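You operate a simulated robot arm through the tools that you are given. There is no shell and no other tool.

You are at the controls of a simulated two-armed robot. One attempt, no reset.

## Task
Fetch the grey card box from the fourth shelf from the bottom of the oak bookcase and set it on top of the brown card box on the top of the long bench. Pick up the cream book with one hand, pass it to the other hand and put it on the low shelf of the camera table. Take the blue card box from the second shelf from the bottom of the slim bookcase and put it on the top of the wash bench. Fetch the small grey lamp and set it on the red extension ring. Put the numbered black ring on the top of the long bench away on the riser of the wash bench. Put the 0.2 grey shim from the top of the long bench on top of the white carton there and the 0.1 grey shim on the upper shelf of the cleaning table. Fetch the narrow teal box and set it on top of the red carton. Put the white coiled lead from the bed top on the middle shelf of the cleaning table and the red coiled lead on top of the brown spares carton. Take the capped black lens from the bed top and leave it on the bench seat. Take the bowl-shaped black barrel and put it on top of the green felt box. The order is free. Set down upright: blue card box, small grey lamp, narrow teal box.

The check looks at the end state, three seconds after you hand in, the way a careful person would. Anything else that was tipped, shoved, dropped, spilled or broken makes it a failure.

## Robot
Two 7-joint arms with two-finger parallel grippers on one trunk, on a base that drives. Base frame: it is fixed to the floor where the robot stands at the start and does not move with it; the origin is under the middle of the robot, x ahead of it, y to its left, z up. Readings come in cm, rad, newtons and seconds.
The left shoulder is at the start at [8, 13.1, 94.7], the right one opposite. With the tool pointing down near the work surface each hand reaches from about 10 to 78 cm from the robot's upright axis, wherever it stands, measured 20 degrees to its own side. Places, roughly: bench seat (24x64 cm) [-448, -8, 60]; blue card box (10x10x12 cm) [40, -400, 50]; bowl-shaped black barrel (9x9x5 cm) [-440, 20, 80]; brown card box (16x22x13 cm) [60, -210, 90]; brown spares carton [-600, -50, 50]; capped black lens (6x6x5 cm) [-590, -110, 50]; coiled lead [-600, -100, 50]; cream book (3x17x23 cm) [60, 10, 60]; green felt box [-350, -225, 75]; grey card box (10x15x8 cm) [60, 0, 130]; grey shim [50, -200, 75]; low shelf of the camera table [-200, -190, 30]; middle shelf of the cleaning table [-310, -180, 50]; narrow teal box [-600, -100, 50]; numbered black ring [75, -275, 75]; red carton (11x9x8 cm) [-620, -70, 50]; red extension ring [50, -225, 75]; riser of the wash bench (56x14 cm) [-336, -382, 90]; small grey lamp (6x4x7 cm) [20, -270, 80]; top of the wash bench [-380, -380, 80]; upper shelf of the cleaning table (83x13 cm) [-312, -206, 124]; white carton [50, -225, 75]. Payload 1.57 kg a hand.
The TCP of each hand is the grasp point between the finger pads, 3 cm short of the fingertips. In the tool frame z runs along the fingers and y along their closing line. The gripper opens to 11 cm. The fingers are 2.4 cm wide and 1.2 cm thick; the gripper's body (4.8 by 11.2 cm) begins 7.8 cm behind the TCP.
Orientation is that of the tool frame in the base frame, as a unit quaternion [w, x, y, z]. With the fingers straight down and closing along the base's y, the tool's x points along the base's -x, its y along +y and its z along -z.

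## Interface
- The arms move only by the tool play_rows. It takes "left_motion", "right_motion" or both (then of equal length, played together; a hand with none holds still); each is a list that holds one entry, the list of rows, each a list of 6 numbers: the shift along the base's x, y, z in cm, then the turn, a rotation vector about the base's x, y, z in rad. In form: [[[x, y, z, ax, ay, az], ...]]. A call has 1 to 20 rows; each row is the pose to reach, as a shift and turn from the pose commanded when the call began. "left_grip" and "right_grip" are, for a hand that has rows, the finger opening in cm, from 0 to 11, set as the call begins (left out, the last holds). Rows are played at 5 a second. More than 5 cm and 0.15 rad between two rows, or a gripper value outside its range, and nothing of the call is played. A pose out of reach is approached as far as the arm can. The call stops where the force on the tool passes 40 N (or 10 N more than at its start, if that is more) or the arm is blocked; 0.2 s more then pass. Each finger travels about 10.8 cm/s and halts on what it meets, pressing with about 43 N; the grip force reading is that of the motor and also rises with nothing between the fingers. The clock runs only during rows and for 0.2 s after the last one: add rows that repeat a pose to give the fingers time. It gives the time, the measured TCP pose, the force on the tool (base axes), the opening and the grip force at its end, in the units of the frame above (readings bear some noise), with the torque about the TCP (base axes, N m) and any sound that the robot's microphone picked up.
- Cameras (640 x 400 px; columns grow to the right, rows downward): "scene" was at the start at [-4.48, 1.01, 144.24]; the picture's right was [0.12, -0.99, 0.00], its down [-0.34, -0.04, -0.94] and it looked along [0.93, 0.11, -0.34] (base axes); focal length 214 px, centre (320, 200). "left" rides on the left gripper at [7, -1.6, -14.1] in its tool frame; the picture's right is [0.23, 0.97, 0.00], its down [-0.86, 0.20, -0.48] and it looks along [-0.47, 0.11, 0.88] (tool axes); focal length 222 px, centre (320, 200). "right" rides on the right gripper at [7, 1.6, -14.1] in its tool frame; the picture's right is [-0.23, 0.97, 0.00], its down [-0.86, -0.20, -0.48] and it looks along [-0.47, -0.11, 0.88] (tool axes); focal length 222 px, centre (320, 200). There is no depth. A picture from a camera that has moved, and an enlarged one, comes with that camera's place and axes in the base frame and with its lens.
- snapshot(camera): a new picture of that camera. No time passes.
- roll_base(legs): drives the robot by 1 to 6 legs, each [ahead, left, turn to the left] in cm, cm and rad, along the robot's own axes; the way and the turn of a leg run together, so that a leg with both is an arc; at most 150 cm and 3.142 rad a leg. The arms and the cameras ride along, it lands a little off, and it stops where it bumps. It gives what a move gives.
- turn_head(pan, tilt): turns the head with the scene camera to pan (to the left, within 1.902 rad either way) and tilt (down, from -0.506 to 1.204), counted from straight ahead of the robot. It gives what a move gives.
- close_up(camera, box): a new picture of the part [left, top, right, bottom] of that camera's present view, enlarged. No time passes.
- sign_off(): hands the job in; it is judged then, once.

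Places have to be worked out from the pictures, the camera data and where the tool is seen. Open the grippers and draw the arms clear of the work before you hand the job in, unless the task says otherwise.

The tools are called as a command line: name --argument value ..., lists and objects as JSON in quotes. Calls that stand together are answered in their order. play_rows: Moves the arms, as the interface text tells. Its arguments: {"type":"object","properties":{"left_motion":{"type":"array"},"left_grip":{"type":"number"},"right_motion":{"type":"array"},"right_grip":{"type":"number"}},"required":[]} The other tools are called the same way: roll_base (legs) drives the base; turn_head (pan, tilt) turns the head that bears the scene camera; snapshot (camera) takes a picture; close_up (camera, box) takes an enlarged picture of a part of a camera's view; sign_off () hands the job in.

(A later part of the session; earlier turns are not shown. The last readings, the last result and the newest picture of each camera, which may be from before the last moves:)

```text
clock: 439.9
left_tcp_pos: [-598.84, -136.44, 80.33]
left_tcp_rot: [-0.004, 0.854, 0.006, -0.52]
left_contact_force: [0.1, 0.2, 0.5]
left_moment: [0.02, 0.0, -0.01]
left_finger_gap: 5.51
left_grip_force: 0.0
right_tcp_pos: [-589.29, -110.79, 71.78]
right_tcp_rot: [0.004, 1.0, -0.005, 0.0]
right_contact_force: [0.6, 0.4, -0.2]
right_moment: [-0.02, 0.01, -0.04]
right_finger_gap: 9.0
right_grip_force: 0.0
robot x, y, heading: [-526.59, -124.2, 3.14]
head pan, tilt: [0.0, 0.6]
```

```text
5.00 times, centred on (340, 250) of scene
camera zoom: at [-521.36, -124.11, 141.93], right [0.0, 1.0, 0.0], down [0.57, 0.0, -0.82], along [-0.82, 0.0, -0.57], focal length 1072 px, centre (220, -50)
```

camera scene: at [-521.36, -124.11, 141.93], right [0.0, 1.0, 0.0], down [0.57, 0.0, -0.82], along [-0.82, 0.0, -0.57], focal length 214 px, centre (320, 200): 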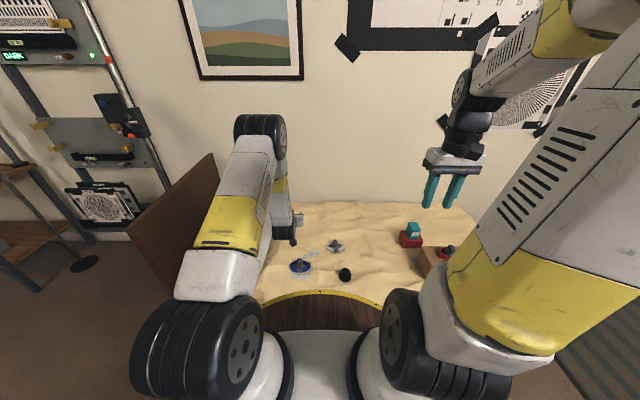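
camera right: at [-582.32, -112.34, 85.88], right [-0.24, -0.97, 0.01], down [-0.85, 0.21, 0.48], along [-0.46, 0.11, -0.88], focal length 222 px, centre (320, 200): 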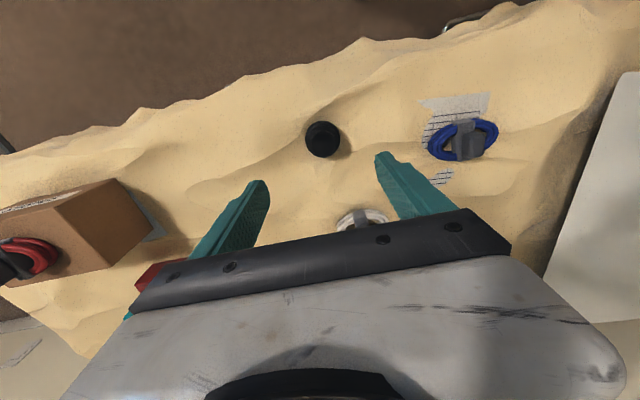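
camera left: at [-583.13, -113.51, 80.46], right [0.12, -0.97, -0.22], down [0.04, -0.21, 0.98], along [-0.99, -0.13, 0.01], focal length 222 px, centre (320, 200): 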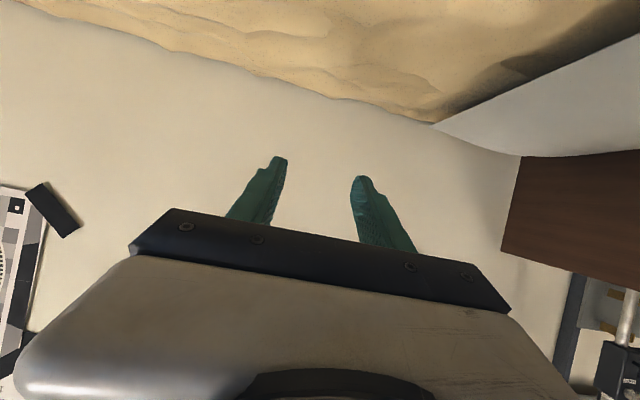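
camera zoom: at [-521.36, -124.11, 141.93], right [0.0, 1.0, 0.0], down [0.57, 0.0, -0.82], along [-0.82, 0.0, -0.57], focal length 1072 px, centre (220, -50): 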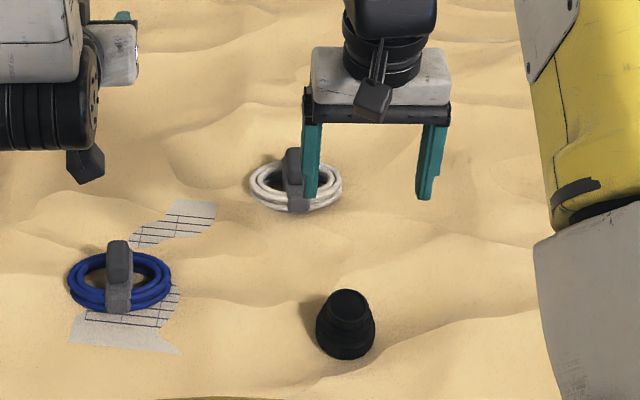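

Lens at (-590.6,-110.9). I descend over it and grip.

play_rows --right_motion '[[[-0.6, -0.1, -4, 0, 0, 0], [-1.2, -0.1, -8, 0, 0, 0], [-1.3, -0.1, -12, 0, 0, 0], [-1.3, -0.1, -16, 0, 0, 0], [-1.3, -0.1, -19.5, 0, 0, 0], [-1.3, -0.1, -21.5, 0, 0, 0], [-1.3, -0.1, -22.2, 0, 0, 0], [-1.3, -0.1, -22.2, 0, 0, 0]]]'

snapshot --camera "right"

close_up --camera "scene" --box '[290, 210, 390, 290]'

```text
clock: 441.7
left_tcp_pos: [-598.93, -136.37, 80.2]
left_tcp_rot: [-0.005, 0.854, 0.006, -0.521]
left_contact_force: [0.7, 0.7, 0.7]
left_moment: [-0.01, -0.03, -0.02]
left_finger_gap: 5.47
left_grip_force: 0.1
right_tcp_pos: [-590.49, -110.63, 49.6]
right_tcp_rot: [0.003, 1.0, -0.005, 0.001]
right_contact_force: [-0.8, 0.0, 0.4]
right_moment: [-0.02, -0.03, 0.02]
right_finger_gap: 9.0
right_grip_force: 0.0
robot x, y, heading: [-526.79, -123.73, 3.144]
head pan, tilt: [0.0, 0.6]
```

```text
taken
camera right: at [-583.51, -112.27, 63.65], right [-0.24, -0.97, 0.01], down [-0.85, 0.21, 0.48], along [-0.46, 0.11, -0.88], focal length 222 px, centre (320, 200)
```

right: 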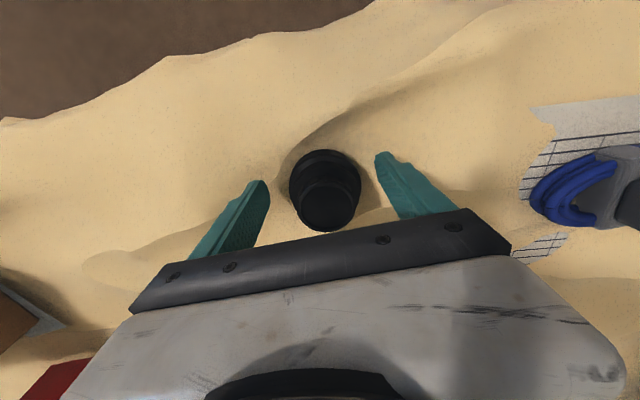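

```text
5.00 times, centred on (340, 250) of scene
camera zoom: at [-521.37, -124.11, 141.93], right [0.0, 1.0, 0.0], down [0.57, 0.0, -0.82], along [-0.82, 0.0, -0.57], focal length 1072 px, centre (220, -50)
```

zoom: 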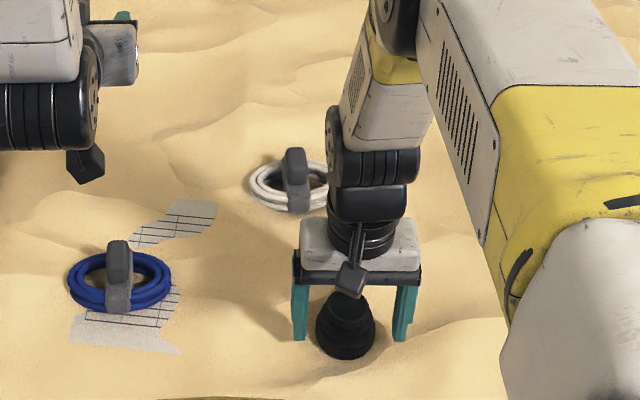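

Good. Close the right grip and lift.

play_rows --right_motion '[[[0, 0, 0, 0, 0, 0], [0, 0, 0, 0, 0, 0], [0, 0, 0, 0, 0, 0], [0, 0, 0, 0, 0, 0]]]' --right_grip 0

play_rows --right_motion '[[[0, 0, 1, 0, 0, 0], [0, 0, 4, 0, 0, 0], [0, 0, 8, 0, 0, 0], [0, 0, 12, 0, 0, 0], [1, 0.5, 16, 0, 0, 0], [3, 1.5, 20, 0, 0, 0], [5, 3, 24, 0, 0, 0], [7.5, 5, 27.5, 0, 0, 0], [10, 7, 31, 0, 0, 0], [12.5, 9, 34.5, 0, 0, 0], [15, 11, 38, 0, 0, 0], [17.5, 13, 41.5, 0, 0, 0], [20, 15, 45, 0, 0, 0], [22.5, 16.5, 48.5, 0, 0, 0], [24, 17, 52, 0, 0, 0], [24, 17, 56, 0, 0, 0], [24, 17, 60, 0, 0, 0]]]'

snapshot --camera "right"

```text
clock: 442.7
left_tcp_pos: [-598.86, -136.34, 80.34]
left_tcp_rot: [-0.005, 0.854, 0.005, -0.52]
left_contact_force: [-0.2, 0.6, 0.2]
left_moment: [0.01, -0.03, -0.01]
left_finger_gap: 5.48
left_grip_force: 0.1
right_tcp_pos: [-590.54, -110.75, 49.55]
right_tcp_rot: [0.003, 1.0, -0.004, 0.0]
right_contact_force: [0.3, -0.6, -0.2]
right_moment: [-0.05, 0.02, -0.01]
right_finger_gap: 5.75
right_grip_force: 43.3
robot x, y, heading: [-526.71, -124.04, 3.142]
head pan, tilt: [0.0, 0.6]
```

```text
clock: 446.3
left_tcp_pos: [-598.9, -136.46, 80.32]
left_tcp_rot: [-0.006, 0.854, 0.004, -0.52]
left_contact_force: [-0.2, -0.8, 0.4]
left_moment: [0.01, -0.05, -0.04]
left_finger_gap: 5.51
left_grip_force: 0.1
right_tcp_pos: [-566.5, -93.58, 109.56]
right_tcp_rot: [0.004, 1.0, -0.005, 0.001]
right_contact_force: [-0.2, -0.1, -1.8]
right_moment: [-0.01, -0.05, 0.0]
right_finger_gap: 5.75
right_grip_force: 43.3
robot x, y, heading: [-526.42, -123.84, 3.141]
head pan, tilt: [0.0, 0.6]
```

```text
taken
camera right: at [-559.55, -95.12, 123.71], right [-0.24, -0.97, 0.01], down [-0.85, 0.21, 0.47], along [-0.46, 0.11, -0.88], focal length 222 px, centre (320, 200)
```

right: 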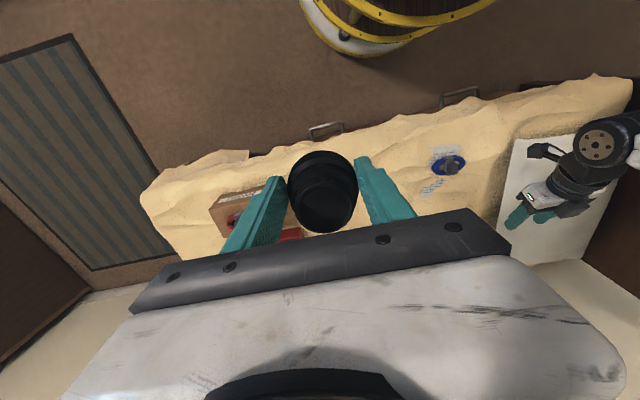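

Lens held. Roll north 21.5 cm, then lower the left hand in front of the white coil.

roll_base --legs '[[0, -21.3, 0]]'

play_rows --left_motion '[[[0, 0, -4, 0, 0, 0], [0, 0, -8, 0, 0, 0], [0, 0, -12, 0, 0, 0], [0, 0, -16, 0, 0, 0], [0, 0, -20, 0, 0, 0], [0, 0, -24, 0, 0, 0], [0, 0, -27, 0, 0, 0], [0, 0, -27, 0, 0, 0]]]'

snapshot --camera "left"

close_up --camera "scene" --box '[240, 200, 340, 280]'

```text
clock: 447.9
left_tcp_pos: [-598.79, -115.21, 80.25]
left_tcp_rot: [-0.003, 0.854, 0.008, -0.521]
left_contact_force: [0.1, -0.4, 0.0]
left_moment: [0.0, -0.02, 0.03]
left_finger_gap: 5.52
left_grip_force: 0.1
right_tcp_pos: [-566.78, -72.29, 109.67]
right_tcp_rot: [0.003, 1.0, -0.002, 0.001]
right_contact_force: [0.5, -0.6, -2.4]
right_moment: [0.02, -0.01, 0.01]
right_finger_gap: 5.74
right_grip_force: 42.2
robot x, y, heading: [-526.67, -102.68, -3.138]
head pan, tilt: [0.0, 0.6]
```

```text
clock: 449.7
left_tcp_pos: [-598.97, -115.18, 53.33]
left_tcp_rot: [-0.005, 0.854, 0.007, -0.52]
left_contact_force: [0.9, 0.3, 0.2]
left_moment: [0.0, -0.02, 0.01]
left_finger_gap: 5.49
left_grip_force: 0.0
right_tcp_pos: [-566.62, -72.29, 109.6]
right_tcp_rot: [0.004, 1.0, -0.003, 0.0]
right_contact_force: [-0.1, 0.5, -2.0]
right_moment: [-0.02, -0.01, 0.02]
right_finger_gap: 5.74
right_grip_force: 43.2
robot x, y, heading: [-527.01, -102.63, -3.139]
head pan, tilt: [0.0, 0.6]
```

```text
taken
camera left: at [-583.19, -113.63, 53.48], right [0.11, -0.97, -0.22], down [0.04, -0.21, 0.98], along [-0.99, -0.12, 0.01], focal length 222 px, centre (320, 200)
```

left: 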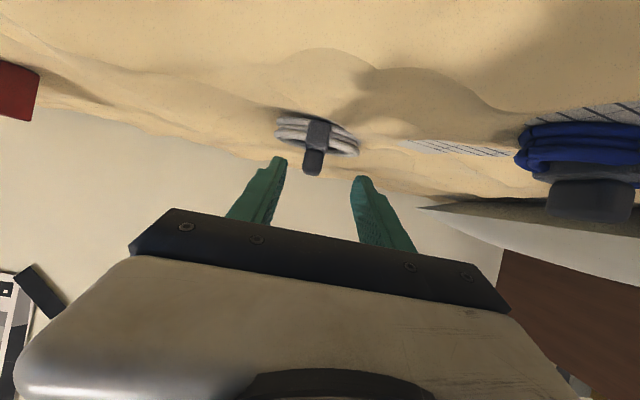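

```text
5.00 times, centred on (290, 240) of scene
camera zoom: at [-521.38, -102.68, 141.93], right [0.0, 1.0, 0.0], down [0.57, 0.0, -0.82], along [-0.82, 0.0, -0.57], focal length 1072 px, centre (470, 0)
```

zoom: 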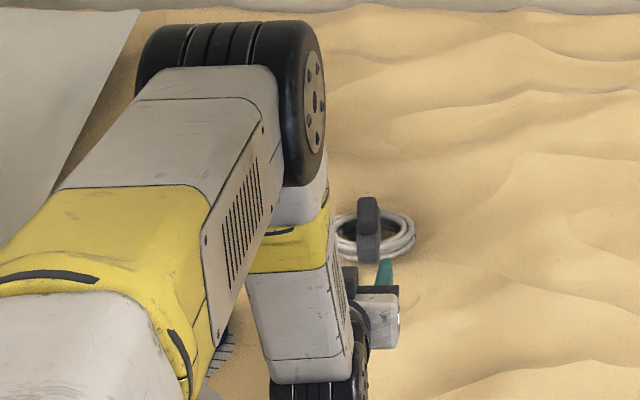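

The white coil's knob is straight ahead at (-611,-115.1), z≈47–51. I advance to straddle it.

play_rows --left_motion '[[[-3, 0, -1, 0, 0, 0], [-6, 0, -2, 0, 0, 0], [-8.5, 0.1, -2.6, 0, 0, 0], [-10.5, 0.1, -3, 0, 0, 0], [-12, 0.1, -3, 0, 0, 0], [-12, 0.1, -3, 0, 0, 0]]]'

snapshot --camera "left"

close_up --camera "scene" --box '[260, 200, 340, 270]'

```text
clock: 451.1
left_tcp_pos: [-610.76, -115.07, 50.29]
left_tcp_rot: [-0.004, 0.854, 0.007, -0.52]
left_contact_force: [0.4, -1.0, -0.5]
left_moment: [-0.01, -0.01, -0.04]
left_finger_gap: 5.49
left_grip_force: 0.0
right_tcp_pos: [-566.71, -72.33, 109.58]
right_tcp_rot: [0.003, 1.0, -0.003, 0.001]
right_contact_force: [0.1, -0.7, -2.0]
right_moment: [0.01, -0.04, 0.01]
right_finger_gap: 5.74
right_grip_force: 42.8
robot x, y, heading: [-526.63, -102.53, -3.14]
head pan, tilt: [0.0, 0.6]
```

```text
taken
camera left: at [-595.09, -113.47, 50.46], right [0.11, -0.97, -0.22], down [0.03, -0.21, 0.98], along [-0.99, -0.12, 0.01], focal length 222 px, centre (320, 200)
```

left: 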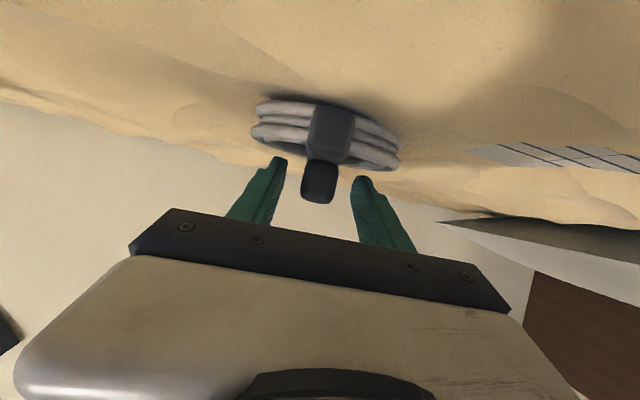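

```text
5.71 times, centred on (300, 235) of scene
camera zoom: at [-521.38, -102.68, 141.93], right [0.0, 1.0, 0.0], down [0.57, 0.0, -0.82], along [-0.82, 0.0, -0.57], focal length 1226 px, centre (434, 0)
```

zoom: 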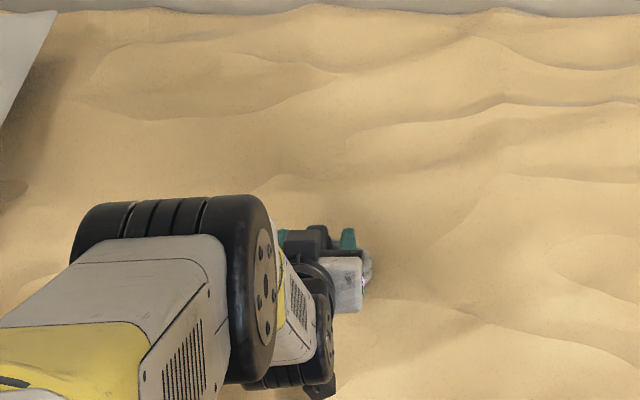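

The knob lies between the fingertips. Close and lift.

play_rows --left_motion '[[[0, 0, 0, 0, 0, 0], [0, 0, 0, 0, 0, 0], [0, 0, 0, 0, 0, 0], [0, 0, 0, 0, 0, 0]]]' --left_grip 0

play_rows --left_motion '[[[0, 0, 1, 0, 0, 0], [0, 0, 3, 0, 0, 0], [0.5, 0, 7, 0, 0, 0], [1, 0, 11, 0, 0, 0], [1.5, 0, 15, 0, 0, 0], [2, 0, 19, 0, 0, 0]]]'

snapshot --camera "left"

```text
clock: 452.1
left_tcp_pos: [-610.79, -115.06, 50.29]
left_tcp_rot: [-0.004, 0.854, 0.006, -0.521]
left_contact_force: [2.5, 1.7, 3.1]
left_moment: [-0.16, 0.05, 0.08]
left_finger_gap: 2.74
left_grip_force: 37.3
right_tcp_pos: [-566.61, -72.25, 109.52]
right_tcp_rot: [0.003, 1.0, -0.003, 0.001]
right_contact_force: [0.1, 0.0, -1.5]
right_moment: [-0.01, -0.03, 0.02]
right_finger_gap: 5.74
right_grip_force: 42.8
robot x, y, heading: [-526.9, -102.6, -3.137]
head pan, tilt: [0.0, 0.6]
```

```text
clock: 453.5
left_tcp_pos: [-608.67, -114.99, 69.19]
left_tcp_rot: [-0.004, 0.854, 0.007, -0.521]
left_contact_force: [-0.4, 0.3, -2.1]
left_moment: [-0.02, 0.0, 0.0]
left_finger_gap: 2.72
left_grip_force: 37.9
right_tcp_pos: [-566.58, -72.34, 109.56]
right_tcp_rot: [0.004, 1.0, -0.003, 0.001]
right_contact_force: [0.4, -0.2, -2.1]
right_moment: [0.01, -0.07, 0.0]
right_finger_gap: 5.73
right_grip_force: 42.7
robot x, y, heading: [-527.09, -102.43, -3.142]
head pan, tilt: [0.0, 0.6]
```

```text
taken
camera left: at [-592.92, -113.4, 69.47], right [0.11, -0.97, -0.22], down [0.03, -0.21, 0.98], along [-0.99, -0.12, 0.01], focal length 222 px, centre (320, 200)
```

left: 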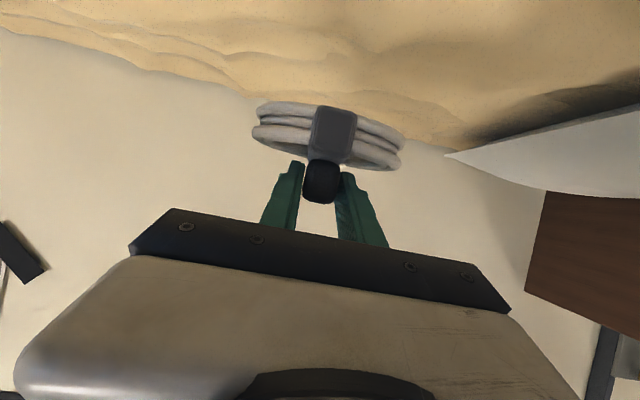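

White coil held level. I raise and retract the left hand, then back away from the bed and turn north toward the bench seat.

play_rows --left_motion '[[[1, 0, 4.5, 0, 0, 0], [2, 0, 9, 0, 0, 0], [3, 0, 13.5, 0, 0, 0], [4, 0, 18, 0, 0, 0], [6, 0, 22, 0, 0, 0], [8, 0, 26, 0, 0, 0], [10, 0, 30, 0, 0, 0], [12, 0, 33, 0, 0, 0], [14, 0, 36, 0, 0, 0]]]'

roll_base --legs '[[-70, 0, 0], [0, 0, -1.571]]'

turn_head --pan 0 --tilt 0.5

snapshot --camera "scene"

```text
clock: 455.5
left_tcp_pos: [-594.83, -115.21, 105.23]
left_tcp_rot: [-0.004, 0.854, 0.006, -0.52]
left_contact_force: [0.2, -0.6, -1.5]
left_moment: [0.03, 0.02, 0.01]
left_finger_gap: 2.71
left_grip_force: 37.9
right_tcp_pos: [-566.66, -72.29, 109.46]
right_tcp_rot: [0.003, 1.0, -0.002, 0.001]
right_contact_force: [0.3, 0.1, -2.5]
right_moment: [0.01, -0.05, 0.01]
right_finger_gap: 5.72
right_grip_force: 43.0
robot x, y, heading: [-526.61, -102.65, -3.138]
head pan, tilt: [0.0, 0.6]
```

```text
clock: 463.3
left_tcp_pos: [-467.96, -34.13, 105.35]
left_tcp_rot: [-0.371, 0.608, -0.6, -0.365]
left_contact_force: [0.0, 0.5, -1.8]
left_moment: [0.02, -0.02, 0.01]
left_finger_gap: 2.73
left_grip_force: 37.6
right_tcp_pos: [-425.21, -62.6, 109.59]
right_tcp_rot: [-0.003, -0.705, 0.709, 0.002]
right_contact_force: [-1.0, -0.1, -2.8]
right_moment: [-0.02, 0.0, -0.03]
right_finger_gap: 5.71
right_grip_force: 42.6
robot x, y, heading: [-455.58, -102.25, 1.569]
head pan, tilt: [0.0, 0.6]
```

```text
clock: 463.9
left_tcp_pos: [-467.96, -34.19, 105.22]
left_tcp_rot: [-0.37, 0.608, -0.599, -0.365]
left_contact_force: [0.7, -0.4, -1.1]
left_moment: [-0.05, 0.03, 0.01]
left_finger_gap: 2.74
left_grip_force: 37.5
right_tcp_pos: [-425.16, -62.51, 109.59]
right_tcp_rot: [-0.004, -0.704, 0.71, 0.001]
right_contact_force: [0.1, 0.5, -2.1]
right_moment: [-0.04, 0.01, -0.01]
right_finger_gap: 5.72
right_grip_force: 43.1
robot x, y, heading: [-455.6, -102.35, 1.571]
head pan, tilt: [0.0, 0.499]
```

```text
taken
camera scene: at [-455.35, -107.26, 142.84], right [1.0, 0.0, 0.0], down [0.0, -0.48, -0.88], along [0.0, 0.88, -0.48], focal length 214 px, centre (320, 200)
```

scene: 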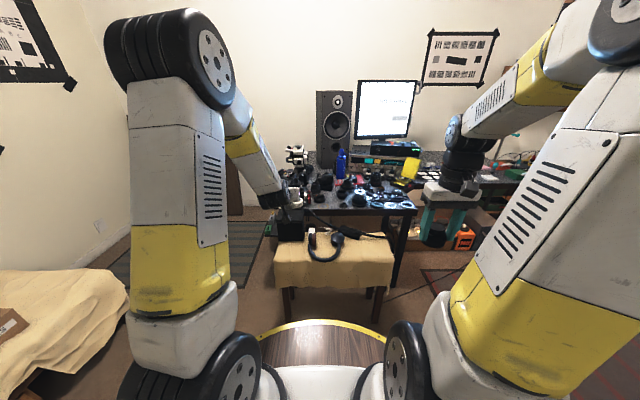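

Good view of bench seat and table. Zoom in.

close_up --camera "scene" --box '[260, 190, 420, 300]'

close_up --camera "scene" --box '[270, 130, 430, 230]'

```text
3.64 times, centred on (340, 245) of scene
camera zoom: at [-455.35, -107.26, 142.84], right [1.0, 0.0, 0.0], down [0.0, -0.48, -0.88], along [0.0, 0.88, -0.48], focal length 780 px, centre (247, 36)
```

zoom: 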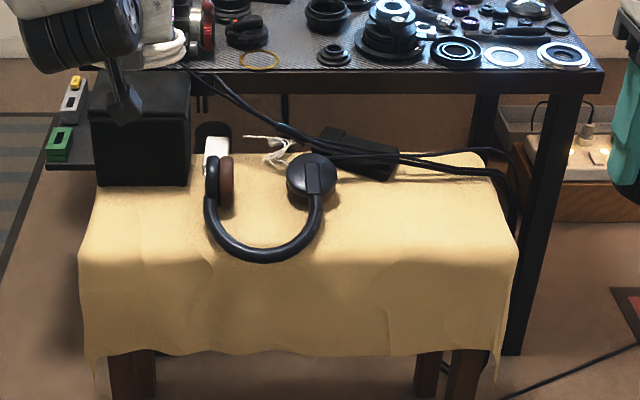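

```text
4.00 times, centred on (350, 180) of scene
camera zoom: at [-455.35, -107.26, 142.84], right [1.0, 0.0, 0.0], down [0.0, -0.48, -0.88], along [0.0, 0.88, -0.48], focal length 858 px, centre (200, 280)
```

zoom: 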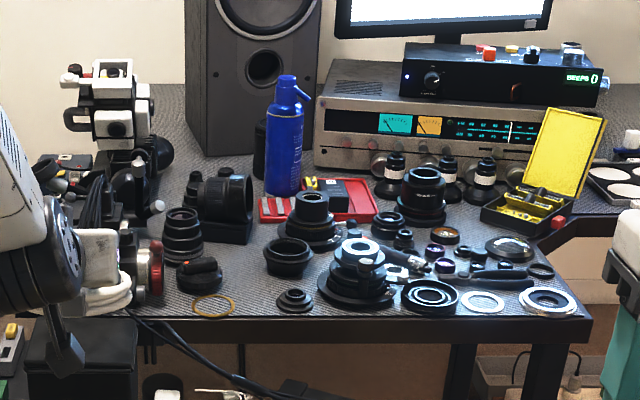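

The seat is free at about (-429,-13.5). I raise the left hand with the coil above the camera rig's height, then drive forward to the seat.

play_rows --left_motion '[[[0, -0.5, 4.5, 0, 0, 0], [0, -1, 9, 0, 0, 0], [0, -1.5, 13.5, 0, 0, 0], [0, -2, 18, 0, 0, 0], [0, -2.5, 22, 0, 0, 0]]]'

roll_base --legs '[[43, 0, 0]]'

snapshot --camera "scene"

snapshot --camera "right"

snapshot --camera "left"

```text
clock: 465.1
left_tcp_pos: [-467.98, -36.47, 127.54]
left_tcp_rot: [-0.372, 0.608, -0.599, -0.366]
left_contact_force: [0.9, 0.2, -1.1]
left_moment: [-0.03, 0.04, -0.01]
left_finger_gap: 2.74
left_grip_force: 37.3
right_tcp_pos: [-425.14, -62.47, 109.52]
right_tcp_rot: [-0.003, -0.705, 0.71, 0.002]
right_contact_force: [0.1, 0.4, -2.8]
right_moment: [-0.06, 0.05, 0.03]
right_finger_gap: 5.75
right_grip_force: 42.9
robot x, y, heading: [-456.03, -102.54, 1.569]
head pan, tilt: [0.0, 0.499]
```

```text
clock: 467.8
left_tcp_pos: [-467.2, 6.82, 127.55]
left_tcp_rot: [-0.373, 0.605, -0.602, -0.363]
left_contact_force: [0.0, -0.4, -0.9]
left_moment: [0.01, 0.03, -0.01]
left_finger_gap: 2.71
left_grip_force: 37.7
right_tcp_pos: [-424.69, -19.73, 109.56]
right_tcp_rot: [-0.003, -0.701, 0.713, 0.002]
right_contact_force: [0.2, -0.2, -1.3]
right_moment: [-0.04, 0.01, -0.01]
right_finger_gap: 5.74
right_grip_force: 43.0
robot x, y, heading: [-455.77, -59.6, 1.563]
head pan, tilt: [0.0, 0.499]
```

```text
taken
camera scene: at [-455.21, -64.17, 142.84], right [1.0, -0.01, 0.0], down [0.0, -0.48, -0.88], along [0.01, 0.88, -0.48], focal length 214 px, centre (320, 200)
```

scene: 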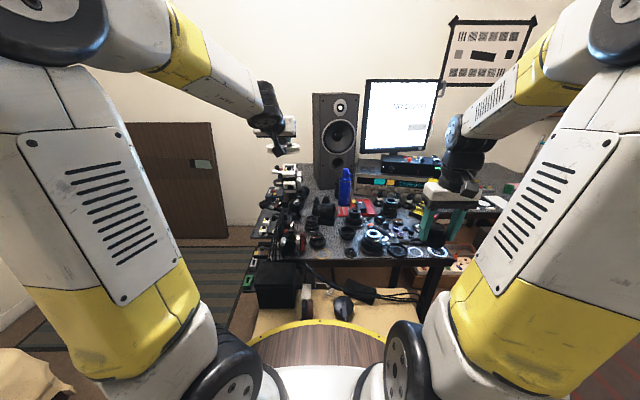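

```text
taken
camera right: at [-426.24, -26.62, 123.67], right [-0.97, 0.24, 0.01], down [0.22, 0.85, 0.48], along [0.11, 0.46, -0.88], focal length 222 px, centre (320, 200)
```

right: 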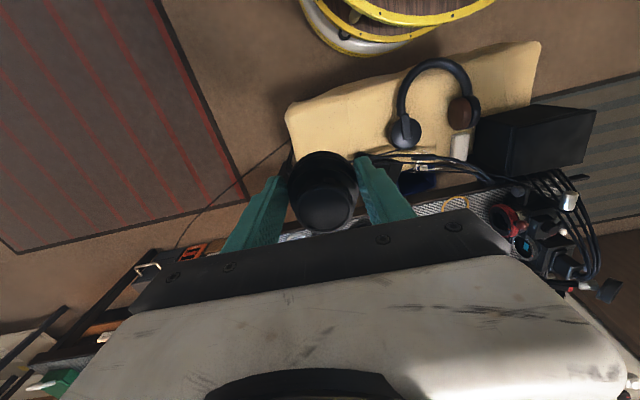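

```text
taken
camera left: at [-465.64, -9.12, 127.67], right [-0.97, -0.1, -0.22], down [-0.21, -0.03, 0.98], along [-0.1, 0.99, 0.01], focal length 222 px, centre (320, 200)
```

left: 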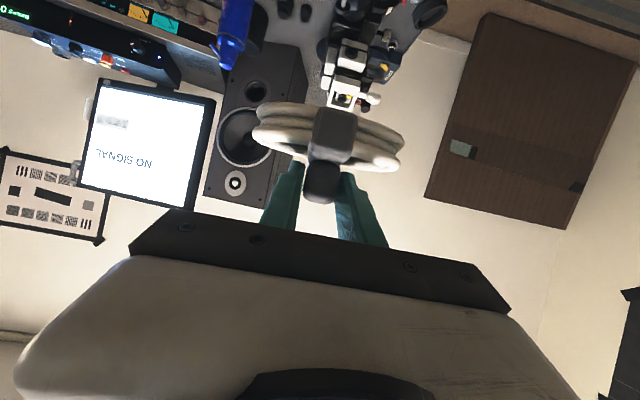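

Free spot for the lens at about (-430,-14.5). I lower it there.

play_rows --right_motion '[[[-1.5, 1.5, -4, 0, 0, 0], [-3, 3, -8, 0, 0, 0], [-4.5, 4.5, -12, 0, 0, 0], [-5.3, 5.2, -16, 0, 0, 0], [-5.3, 5.2, -20.5, 0, 0, 0], [-5.3, 5.2, -25, 0, 0, 0], [-5.3, 5.2, -29.5, 0, 0, 0], [-5.3, 5.2, -34, 0, 0, 0], [-5.3, 5.2, -38, 0, 0, 0], [-5.3, 5.2, -41, 0, 0, 0], [-5.3, 5.2, -43, 0, 0, 0], [-5.3, 5.2, -43, 0, 0, 0]]]'

snapshot --camera "right"

turn_head --pan -0.3 --tilt 0.9

snapshot --camera "scene"

```text
clock: 470.4
left_tcp_pos: [-467.05, 6.8, 127.47]
left_tcp_rot: [-0.373, 0.605, -0.603, -0.362]
left_contact_force: [0.2, 0.3, -1.3]
left_moment: [-0.01, 0.03, 0.02]
left_finger_gap: 2.71
left_grip_force: 37.9
right_tcp_pos: [-429.76, -14.51, 66.37]
right_tcp_rot: [-0.002, -0.701, 0.713, 0.002]
right_contact_force: [0.1, 0.1, -1.4]
right_moment: [0.0, 0.0, 0.01]
right_finger_gap: 5.74
right_grip_force: 43.3
robot x, y, heading: [-455.1, -59.44, 1.561]
head pan, tilt: [0.0, 0.499]
```

```text
taken
camera right: at [-431.48, -21.46, 80.58], right [-0.97, 0.24, 0.01], down [0.22, 0.85, 0.48], along [0.11, 0.46, -0.88], focal length 222 px, centre (320, 200)
```

right: 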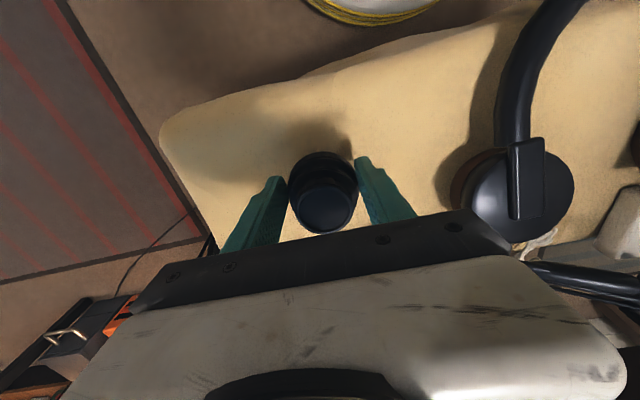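

```text
clock: 471.2
left_tcp_pos: [-467.16, 6.75, 127.41]
left_tcp_rot: [-0.372, 0.605, -0.602, -0.364]
left_contact_force: [0.8, 0.1, -1.3]
left_moment: [-0.03, -0.02, -0.03]
left_finger_gap: 2.73
left_grip_force: 37.7
right_tcp_pos: [-429.79, -14.56, 66.41]
right_tcp_rot: [-0.003, -0.701, 0.713, 0.001]
right_contact_force: [0.1, -0.2, -1.7]
right_moment: [-0.04, 0.01, -0.01]
right_finger_gap: 5.71
right_grip_force: 43.3
robot x, y, heading: [-455.62, -59.21, 1.563]
head pan, tilt: [-0.3, 0.901]
```

```text
taken
camera scene: at [-452.99, -66.05, 139.46], right [0.95, -0.3, 0.0], down [-0.24, -0.75, -0.62], along [0.19, 0.59, -0.78], focal length 214 px, centre (320, 200)
```

scene: 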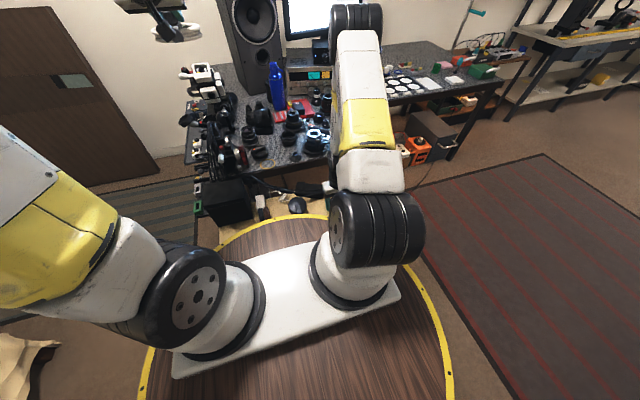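

Lower until the lens touches the seat.

play_rows --right_motion '[[[0, 0, -0.8, 0, 0, 0], [0, 0, -1.6, 0, 0, 0], [0, 0, -2.2, 0, 0, 0], [0, 0, -2.6, 0, 0, 0], [0, 0, -3, 0, 0, 0], [0, 0, -3, 0, 0, 0]]]'

snapshot --camera "right"

```text
clock: 472.6
left_tcp_pos: [-467.15, 6.65, 127.49]
left_tcp_rot: [-0.373, 0.605, -0.602, -0.363]
left_contact_force: [-0.2, -0.2, -0.9]
left_moment: [-0.05, 0.0, -0.03]
left_finger_gap: 2.72
left_grip_force: 37.8
right_tcp_pos: [-429.89, -14.5, 63.62]
right_tcp_rot: [-0.001, -0.701, 0.714, 0.003]
right_contact_force: [6.5, 0.9, 37.0]
right_moment: [0.33, -0.27, -0.11]
right_finger_gap: 5.72
right_grip_force: 42.9
robot x, y, heading: [-455.35, -59.3, 1.564]
head pan, tilt: [-0.3, 0.901]
```

```text
taken
camera right: at [-431.52, -21.41, 77.68], right [-0.97, 0.24, 0.01], down [0.22, 0.85, 0.48], along [0.11, 0.47, -0.88], focal length 222 px, centre (320, 200)
```

right: 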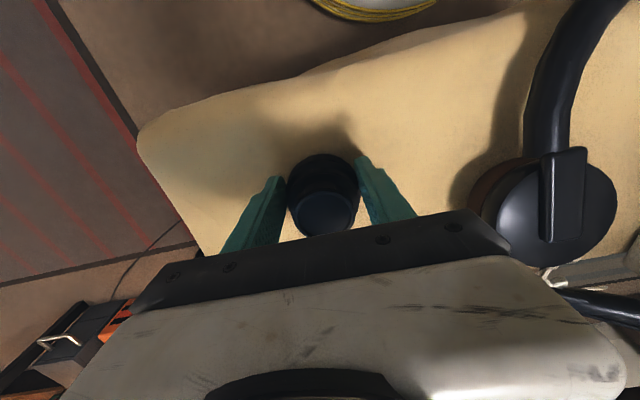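

Contact. Ease, open to 8, and lift.

play_rows --right_motion '[[[0, 0, 0.35, 0, 0, 0], [0, 0, 0.35, 0, 0, 0]]]'

play_rows --right_motion '[[[0, 0, 0, 0, 0, 0], [0, 0, 0, 0, 0, 0], [0, 0, 1, 0, 0, 0], [0, 0, 4, 0, 0, 0], [0, 0, 8, 0, 0, 0], [0, 0, 12.5, 0, 0, 0], [0, 0, 17, 0, 0, 0], [0, 0, 21.5, 0, 0, 0], [0, 0, 26, 0, 0, 0], [0, 0, 30.5, 0, 0, 0], [0, 0, 35, 0, 0, 0], [0, 0, 39, 0, 0, 0]]]' --right_grip 8

snapshot --camera "right"

turn_head --pan 0 --tilt 0.65

close_up --camera "scene" --box '[250, 120, 450, 300]'

```text
clock: 473.2
left_tcp_pos: [-467.14, 6.72, 127.53]
left_tcp_rot: [-0.372, 0.606, -0.602, -0.363]
left_contact_force: [-0.5, 0.0, -2.2]
left_moment: [-0.01, -0.03, -0.01]
left_finger_gap: 2.69
left_grip_force: 37.8
right_tcp_pos: [-429.93, -14.61, 63.77]
right_tcp_rot: [-0.004, -0.702, 0.712, 0.001]
right_contact_force: [0.3, 0.0, -2.6]
right_moment: [-0.06, 0.0, -0.03]
right_finger_gap: 5.72
right_grip_force: 43.0
robot x, y, heading: [-455.36, -59.43, 1.564]
head pan, tilt: [-0.3, 0.901]
```

```text
clock: 475.8
left_tcp_pos: [-467.08, 6.81, 127.47]
left_tcp_rot: [-0.373, 0.605, -0.602, -0.364]
left_contact_force: [-0.1, -0.1, -2.4]
left_moment: [-0.01, 0.02, 0.02]
left_finger_gap: 2.68
left_grip_force: 37.9
right_tcp_pos: [-429.82, -14.54, 103.1]
right_tcp_rot: [-0.003, -0.702, 0.712, 0.001]
right_contact_force: [-0.7, 0.8, -0.8]
right_moment: [-0.06, 0.0, -0.01]
right_finger_gap: 8.01
right_grip_force: 0.1
robot x, y, heading: [-455.35, -58.98, 1.565]
head pan, tilt: [-0.3, 0.901]
```

```text
taken
camera right: at [-431.45, -21.43, 117.24], right [-0.97, 0.24, 0.01], down [0.22, 0.85, 0.47], along [0.11, 0.46, -0.88], focal length 222 px, centre (320, 200)
```

right: 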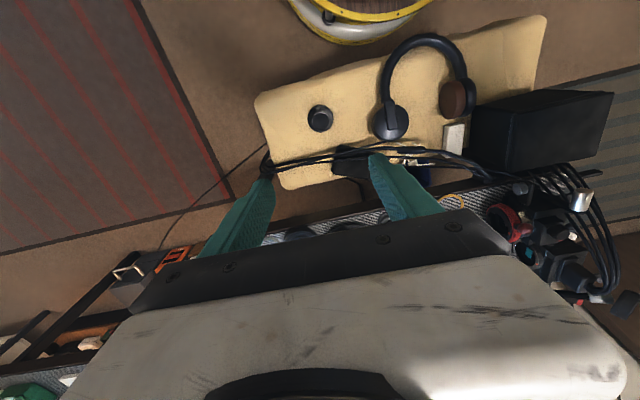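

```text
clock: 476.6
left_tcp_pos: [-467.29, 6.88, 127.4]
left_tcp_rot: [-0.373, 0.605, -0.602, -0.363]
left_contact_force: [-0.7, 0.3, 0.0]
left_moment: [-0.02, 0.01, 0.01]
left_finger_gap: 2.7
left_grip_force: 38.3
right_tcp_pos: [-429.84, -14.61, 103.14]
right_tcp_rot: [-0.003, -0.701, 0.713, 0.002]
right_contact_force: [0.7, 0.3, 0.2]
right_moment: [0.02, 0.01, 0.0]
right_finger_gap: 8.02
right_grip_force: 0.1
robot x, y, heading: [-455.55, -59.7, 1.564]
head pan, tilt: [0.0, 0.649]
```

```text
2.22 times, centred on (350, 210) of scene
camera zoom: at [-455.21, -64.58, 141.5], right [1.0, -0.01, 0.0], down [-0.01, -0.61, -0.8], along [0.01, 0.8, -0.61], focal length 477 px, centre (253, 178)
```

zoom: 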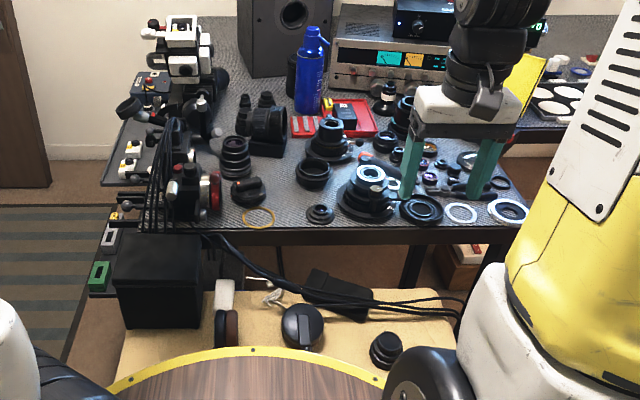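

The lens sits on the seat. Zoom on the table to identify the bowl-shaped barrel.

close_up --camera "scene" --box '[320, 160, 400, 220]'

close_up --camera "scene" --box '[370, 160, 500, 230]'

```text
6.67 times, centred on (360, 190) of scene
camera zoom: at [-455.21, -64.58, 141.5], right [1.0, -0.01, 0.0], down [-0.01, -0.61, -0.8], along [0.01, 0.8, -0.61], focal length 1430 px, centre (53, 267)
```

zoom: 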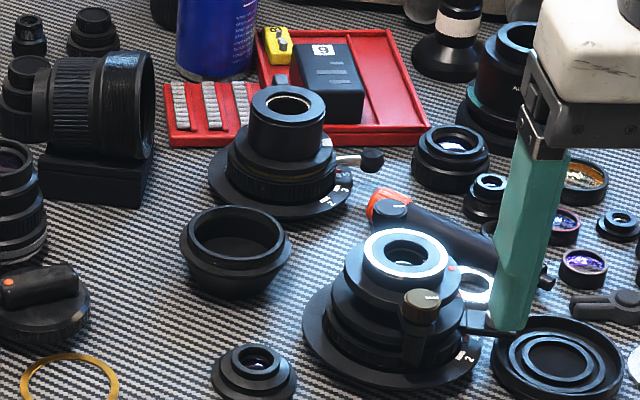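

```text
4.92 times, centred on (435, 195) of scene
camera zoom: at [-455.21, -64.58, 141.5], right [1.0, -0.01, 0.0], down [-0.01, -0.61, -0.8], along [0.01, 0.8, -0.61], focal length 1056 px, centre (-246, 225)
```

zoom: 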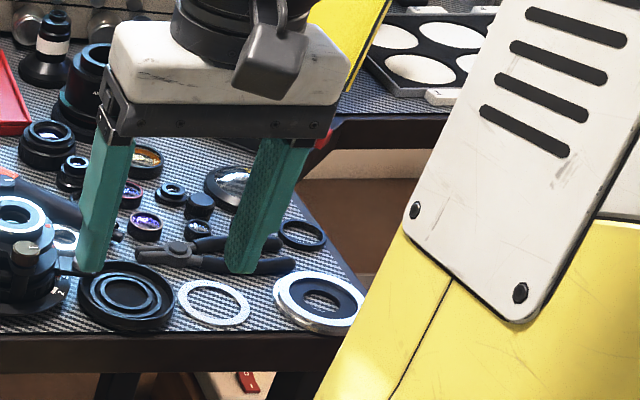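

The bowl-shaped barrel is the tapered open one at about (-442,14.5). I move the right hand above it.

play_rows --right_motion '[[[-1.8, 4, 0, 0, 0, 0], [-3.5, 8, 0, 0, 0, 0], [-5.2, 12, 0, 0, 0, 0], [-7, 16, 0, 0, 0, 0], [-8.7, 20, -1, 0, 0, 0], [-10.5, 24, -2, 0, 0, 0], [-12, 28, -3, 0, 0, 0], [-12.2, 29.1, -5, 0, 0, 0], [-12.2, 29.1, -5, 0, 0, 0]]]' --right_grip 9.6

snapshot --camera "right"

close_up --camera "scene" --box '[310, 140, 400, 220]'

```text
clock: 478.6
left_tcp_pos: [-467.1, 6.94, 127.4]
left_tcp_rot: [-0.373, 0.605, -0.602, -0.363]
left_contact_force: [-0.7, -0.2, -1.4]
left_moment: [-0.03, -0.05, 0.02]
left_finger_gap: 2.72
left_grip_force: 37.8
right_tcp_pos: [-442.19, 14.67, 97.99]
right_tcp_rot: [-0.003, -0.7, 0.714, 0.002]
right_contact_force: [-0.8, -0.1, 0.2]
right_moment: [-0.02, -0.01, 0.03]
right_finger_gap: 9.61
right_grip_force: 0.2
robot x, y, heading: [-455.42, -59.42, 1.563]
head pan, tilt: [0.0, 0.649]
```

```text
taken
camera right: at [-443.75, 7.78, 112.05], right [-0.97, 0.24, 0.01], down [0.22, 0.85, 0.48], along [0.11, 0.46, -0.88], focal length 222 px, centre (320, 200)
```

right: 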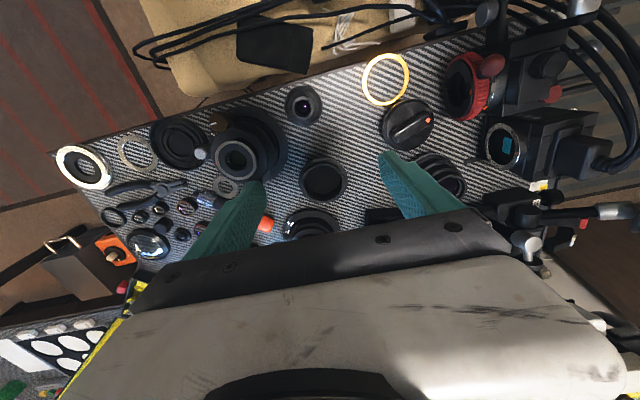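

```text
5.00 times, centred on (355, 180) of scene
camera zoom: at [-455.22, -64.57, 141.51], right [1.0, -0.01, 0.0], down [-0.01, -0.6, -0.8], along [0.01, 0.8, -0.6], focal length 1072 px, centre (145, 300)
```

zoom: 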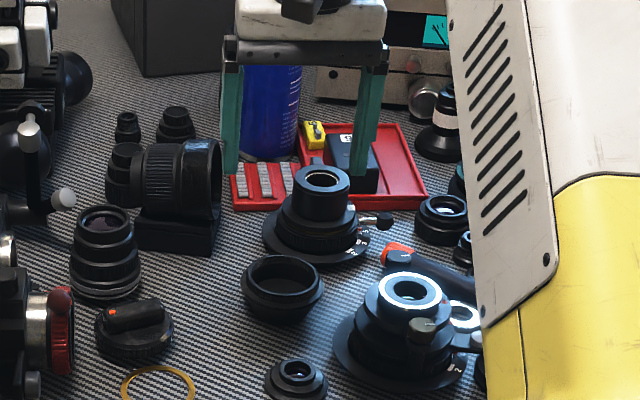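

Triangulation puts the barrel at about (-441.2, 21.8) with the table near z≈75. I shift the hand there and lower part-way.

play_rows --right_motion '[[[0.3, 2.5, 0, 0, 0, 0], [0.6, 5, -1, 0, 0, 0], [0.8, 7, -3, 0, 0, 0], [0.8, 7, -6, 0, 0, 0], [0.8, 7, -9, 0, 0, 0], [0.8, 7, -9, 0, 0, 0]]]' --right_grip 9.3

snapshot --camera "right"

close_up --camera "scene" --box '[310, 140, 400, 220]'

```text
clock: 480.0
left_tcp_pos: [-467.21, 6.65, 127.36]
left_tcp_rot: [-0.372, 0.605, -0.602, -0.363]
left_contact_force: [0.2, 0.4, -2.0]
left_moment: [0.02, 0.0, -0.03]
left_finger_gap: 2.69
left_grip_force: 38.3
right_tcp_pos: [-441.3, 21.56, 89.02]
right_tcp_rot: [-0.004, -0.701, 0.713, 0.002]
right_contact_force: [-1.1, 0.0, -0.3]
right_moment: [0.01, -0.01, 0.0]
right_finger_gap: 9.33
right_grip_force: 0.1
robot x, y, heading: [-455.7, -58.9, 1.557]
head pan, tilt: [0.0, 0.649]
```

```text
taken
camera right: at [-442.98, 14.65, 103.0], right [-0.97, 0.24, 0.01], down [0.22, 0.85, 0.48], along [0.11, 0.46, -0.88], focal length 222 px, centre (320, 200)
```

right: 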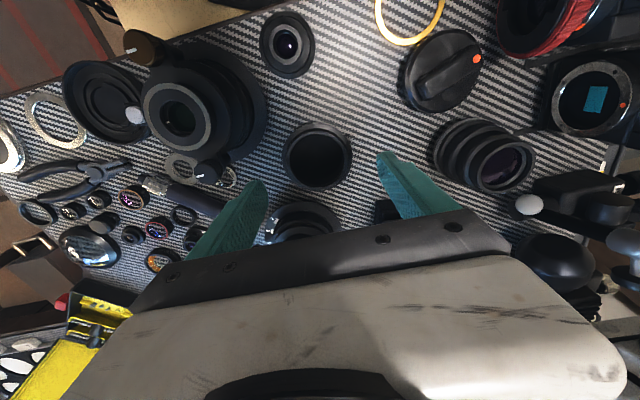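

```text
5.00 times, centred on (355, 180) of scene
camera zoom: at [-455.22, -64.57, 141.51], right [1.0, -0.01, 0.0], down [-0.01, -0.6, -0.8], along [0.01, 0.8, -0.6], focal length 1072 px, centre (145, 300)
```

zoom: 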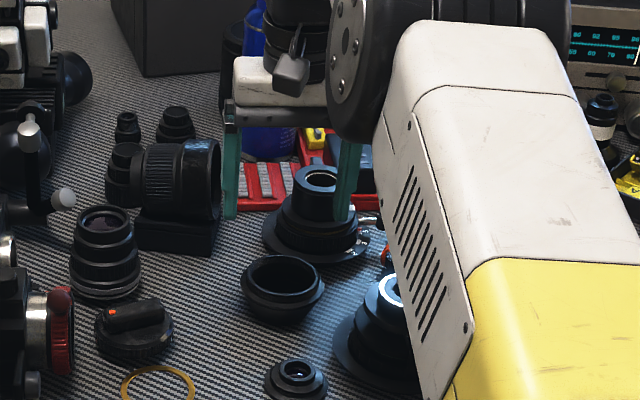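

Aligned over the barrel. Descend to z≈80 and check.

play_rows --right_motion '[[[0.2, 0.4, -3, 0, 0, 0], [0.3, 0.5, -6, 0, 0, 0], [0.3, 0.5, -8.5, 0, 0, 0], [0.3, 0.5, -8.5, 0, 0, 0]]]'

snapshot --camera "right"

close_up --camera "scene" --box '[310, 140, 400, 220]'

```text
clock: 481.0
left_tcp_pos: [-467.17, 6.8, 127.5]
left_tcp_rot: [-0.372, 0.606, -0.602, -0.364]
left_contact_force: [-0.2, 0.8, -2.4]
left_moment: [-0.02, 0.01, -0.02]
left_finger_gap: 2.72
left_grip_force: 37.4
right_tcp_pos: [-440.83, 22.2, 80.42]
right_tcp_rot: [-0.004, -0.701, 0.713, 0.002]
right_contact_force: [0.6, -0.2, 0.1]
right_moment: [-0.03, 0.04, 0.0]
right_finger_gap: 9.3
right_grip_force: 0.1
robot x, y, heading: [-455.19, -59.07, 1.56]
head pan, tilt: [0.0, 0.649]
```

```text
taken
camera right: at [-442.5, 15.28, 94.51], right [-0.97, 0.24, 0.01], down [0.22, 0.85, 0.48], along [0.11, 0.46, -0.88], focal length 222 px, centre (320, 200)
```

right: 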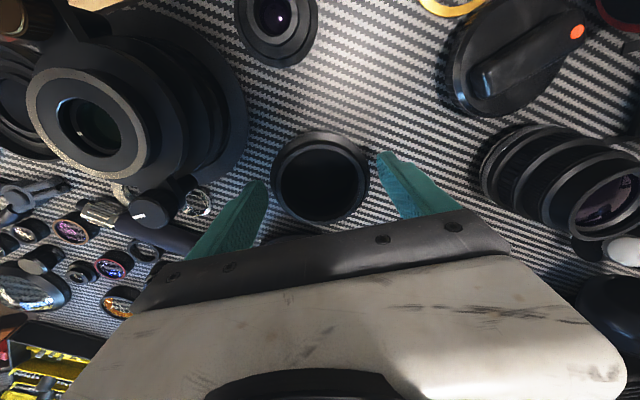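

```text
5.00 times, centred on (355, 180) of scene
camera zoom: at [-455.22, -64.57, 141.51], right [1.0, -0.01, 0.0], down [-0.01, -0.6, -0.8], along [0.01, 0.8, -0.6], focal length 1072 px, centre (145, 300)
```

zoom: 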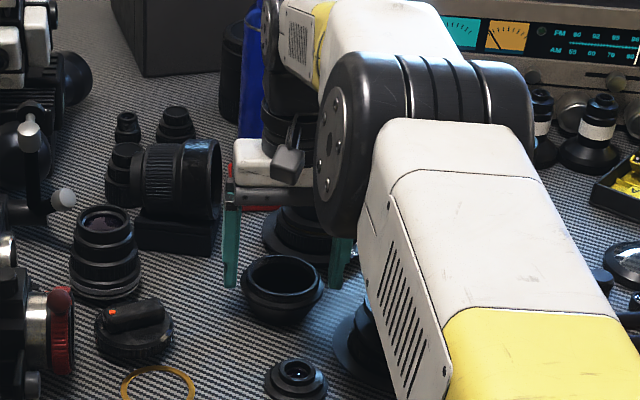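

Fingers straddle the barrel. Lower 1 cm more and close.

play_rows --right_motion '[[[0, 0, -0.5, 0, 0, 0], [0, 0, -1.0, 0, 0, 0], [0, 0, -1.0, 0, 0, 0]]]'

play_rows --right_motion '[[[0, 0, 0, 0, 0, 0], [0, 0, 0, 0, 0, 0], [0, 0, 0, 0, 0, 0], [0, 0, 0, 0, 0, 0]]]' --right_grip 0

snapshot --camera "right"

```text
clock: 481.8
left_tcp_pos: [-467.17, 6.82, 127.53]
left_tcp_rot: [-0.373, 0.605, -0.602, -0.363]
left_contact_force: [-0.4, -0.1, -2.1]
left_moment: [-0.01, -0.02, -0.03]
left_finger_gap: 2.71
left_grip_force: 37.8
right_tcp_pos: [-440.91, 22.14, 79.46]
right_tcp_rot: [-0.003, -0.701, 0.713, 0.002]
right_contact_force: [0.4, 0.2, 0.1]
right_moment: [-0.01, 0.01, 0.03]
right_finger_gap: 9.31
right_grip_force: 0.0
robot x, y, heading: [-455.8, -59.23, 1.561]
head pan, tilt: [0.0, 0.649]
```

```text
clock: 482.8
left_tcp_pos: [-467.07, 6.84, 127.45]
left_tcp_rot: [-0.372, 0.606, -0.602, -0.363]
left_contact_force: [0.2, 0.2, -0.8]
left_moment: [-0.01, 0.02, -0.02]
left_finger_gap: 2.69
left_grip_force: 38.5
right_tcp_pos: [-440.91, 22.2, 79.58]
right_tcp_rot: [-0.003, -0.701, 0.713, 0.002]
right_contact_force: [0.1, -0.3, 0.7]
right_moment: [-0.02, -0.01, 0.02]
right_finger_gap: 8.31
right_grip_force: 42.6
robot x, y, heading: [-455.73, -59.03, 1.561]
head pan, tilt: [0.0, 0.649]
```

```text
taken
camera right: at [-442.52, 15.24, 93.56], right [-0.97, 0.24, 0.01], down [0.22, 0.85, 0.48], along [0.11, 0.46, -0.88], focal length 222 px, centre (320, 200)
```

right: 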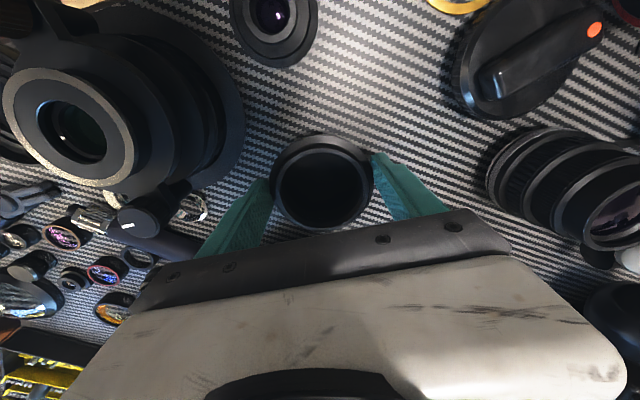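

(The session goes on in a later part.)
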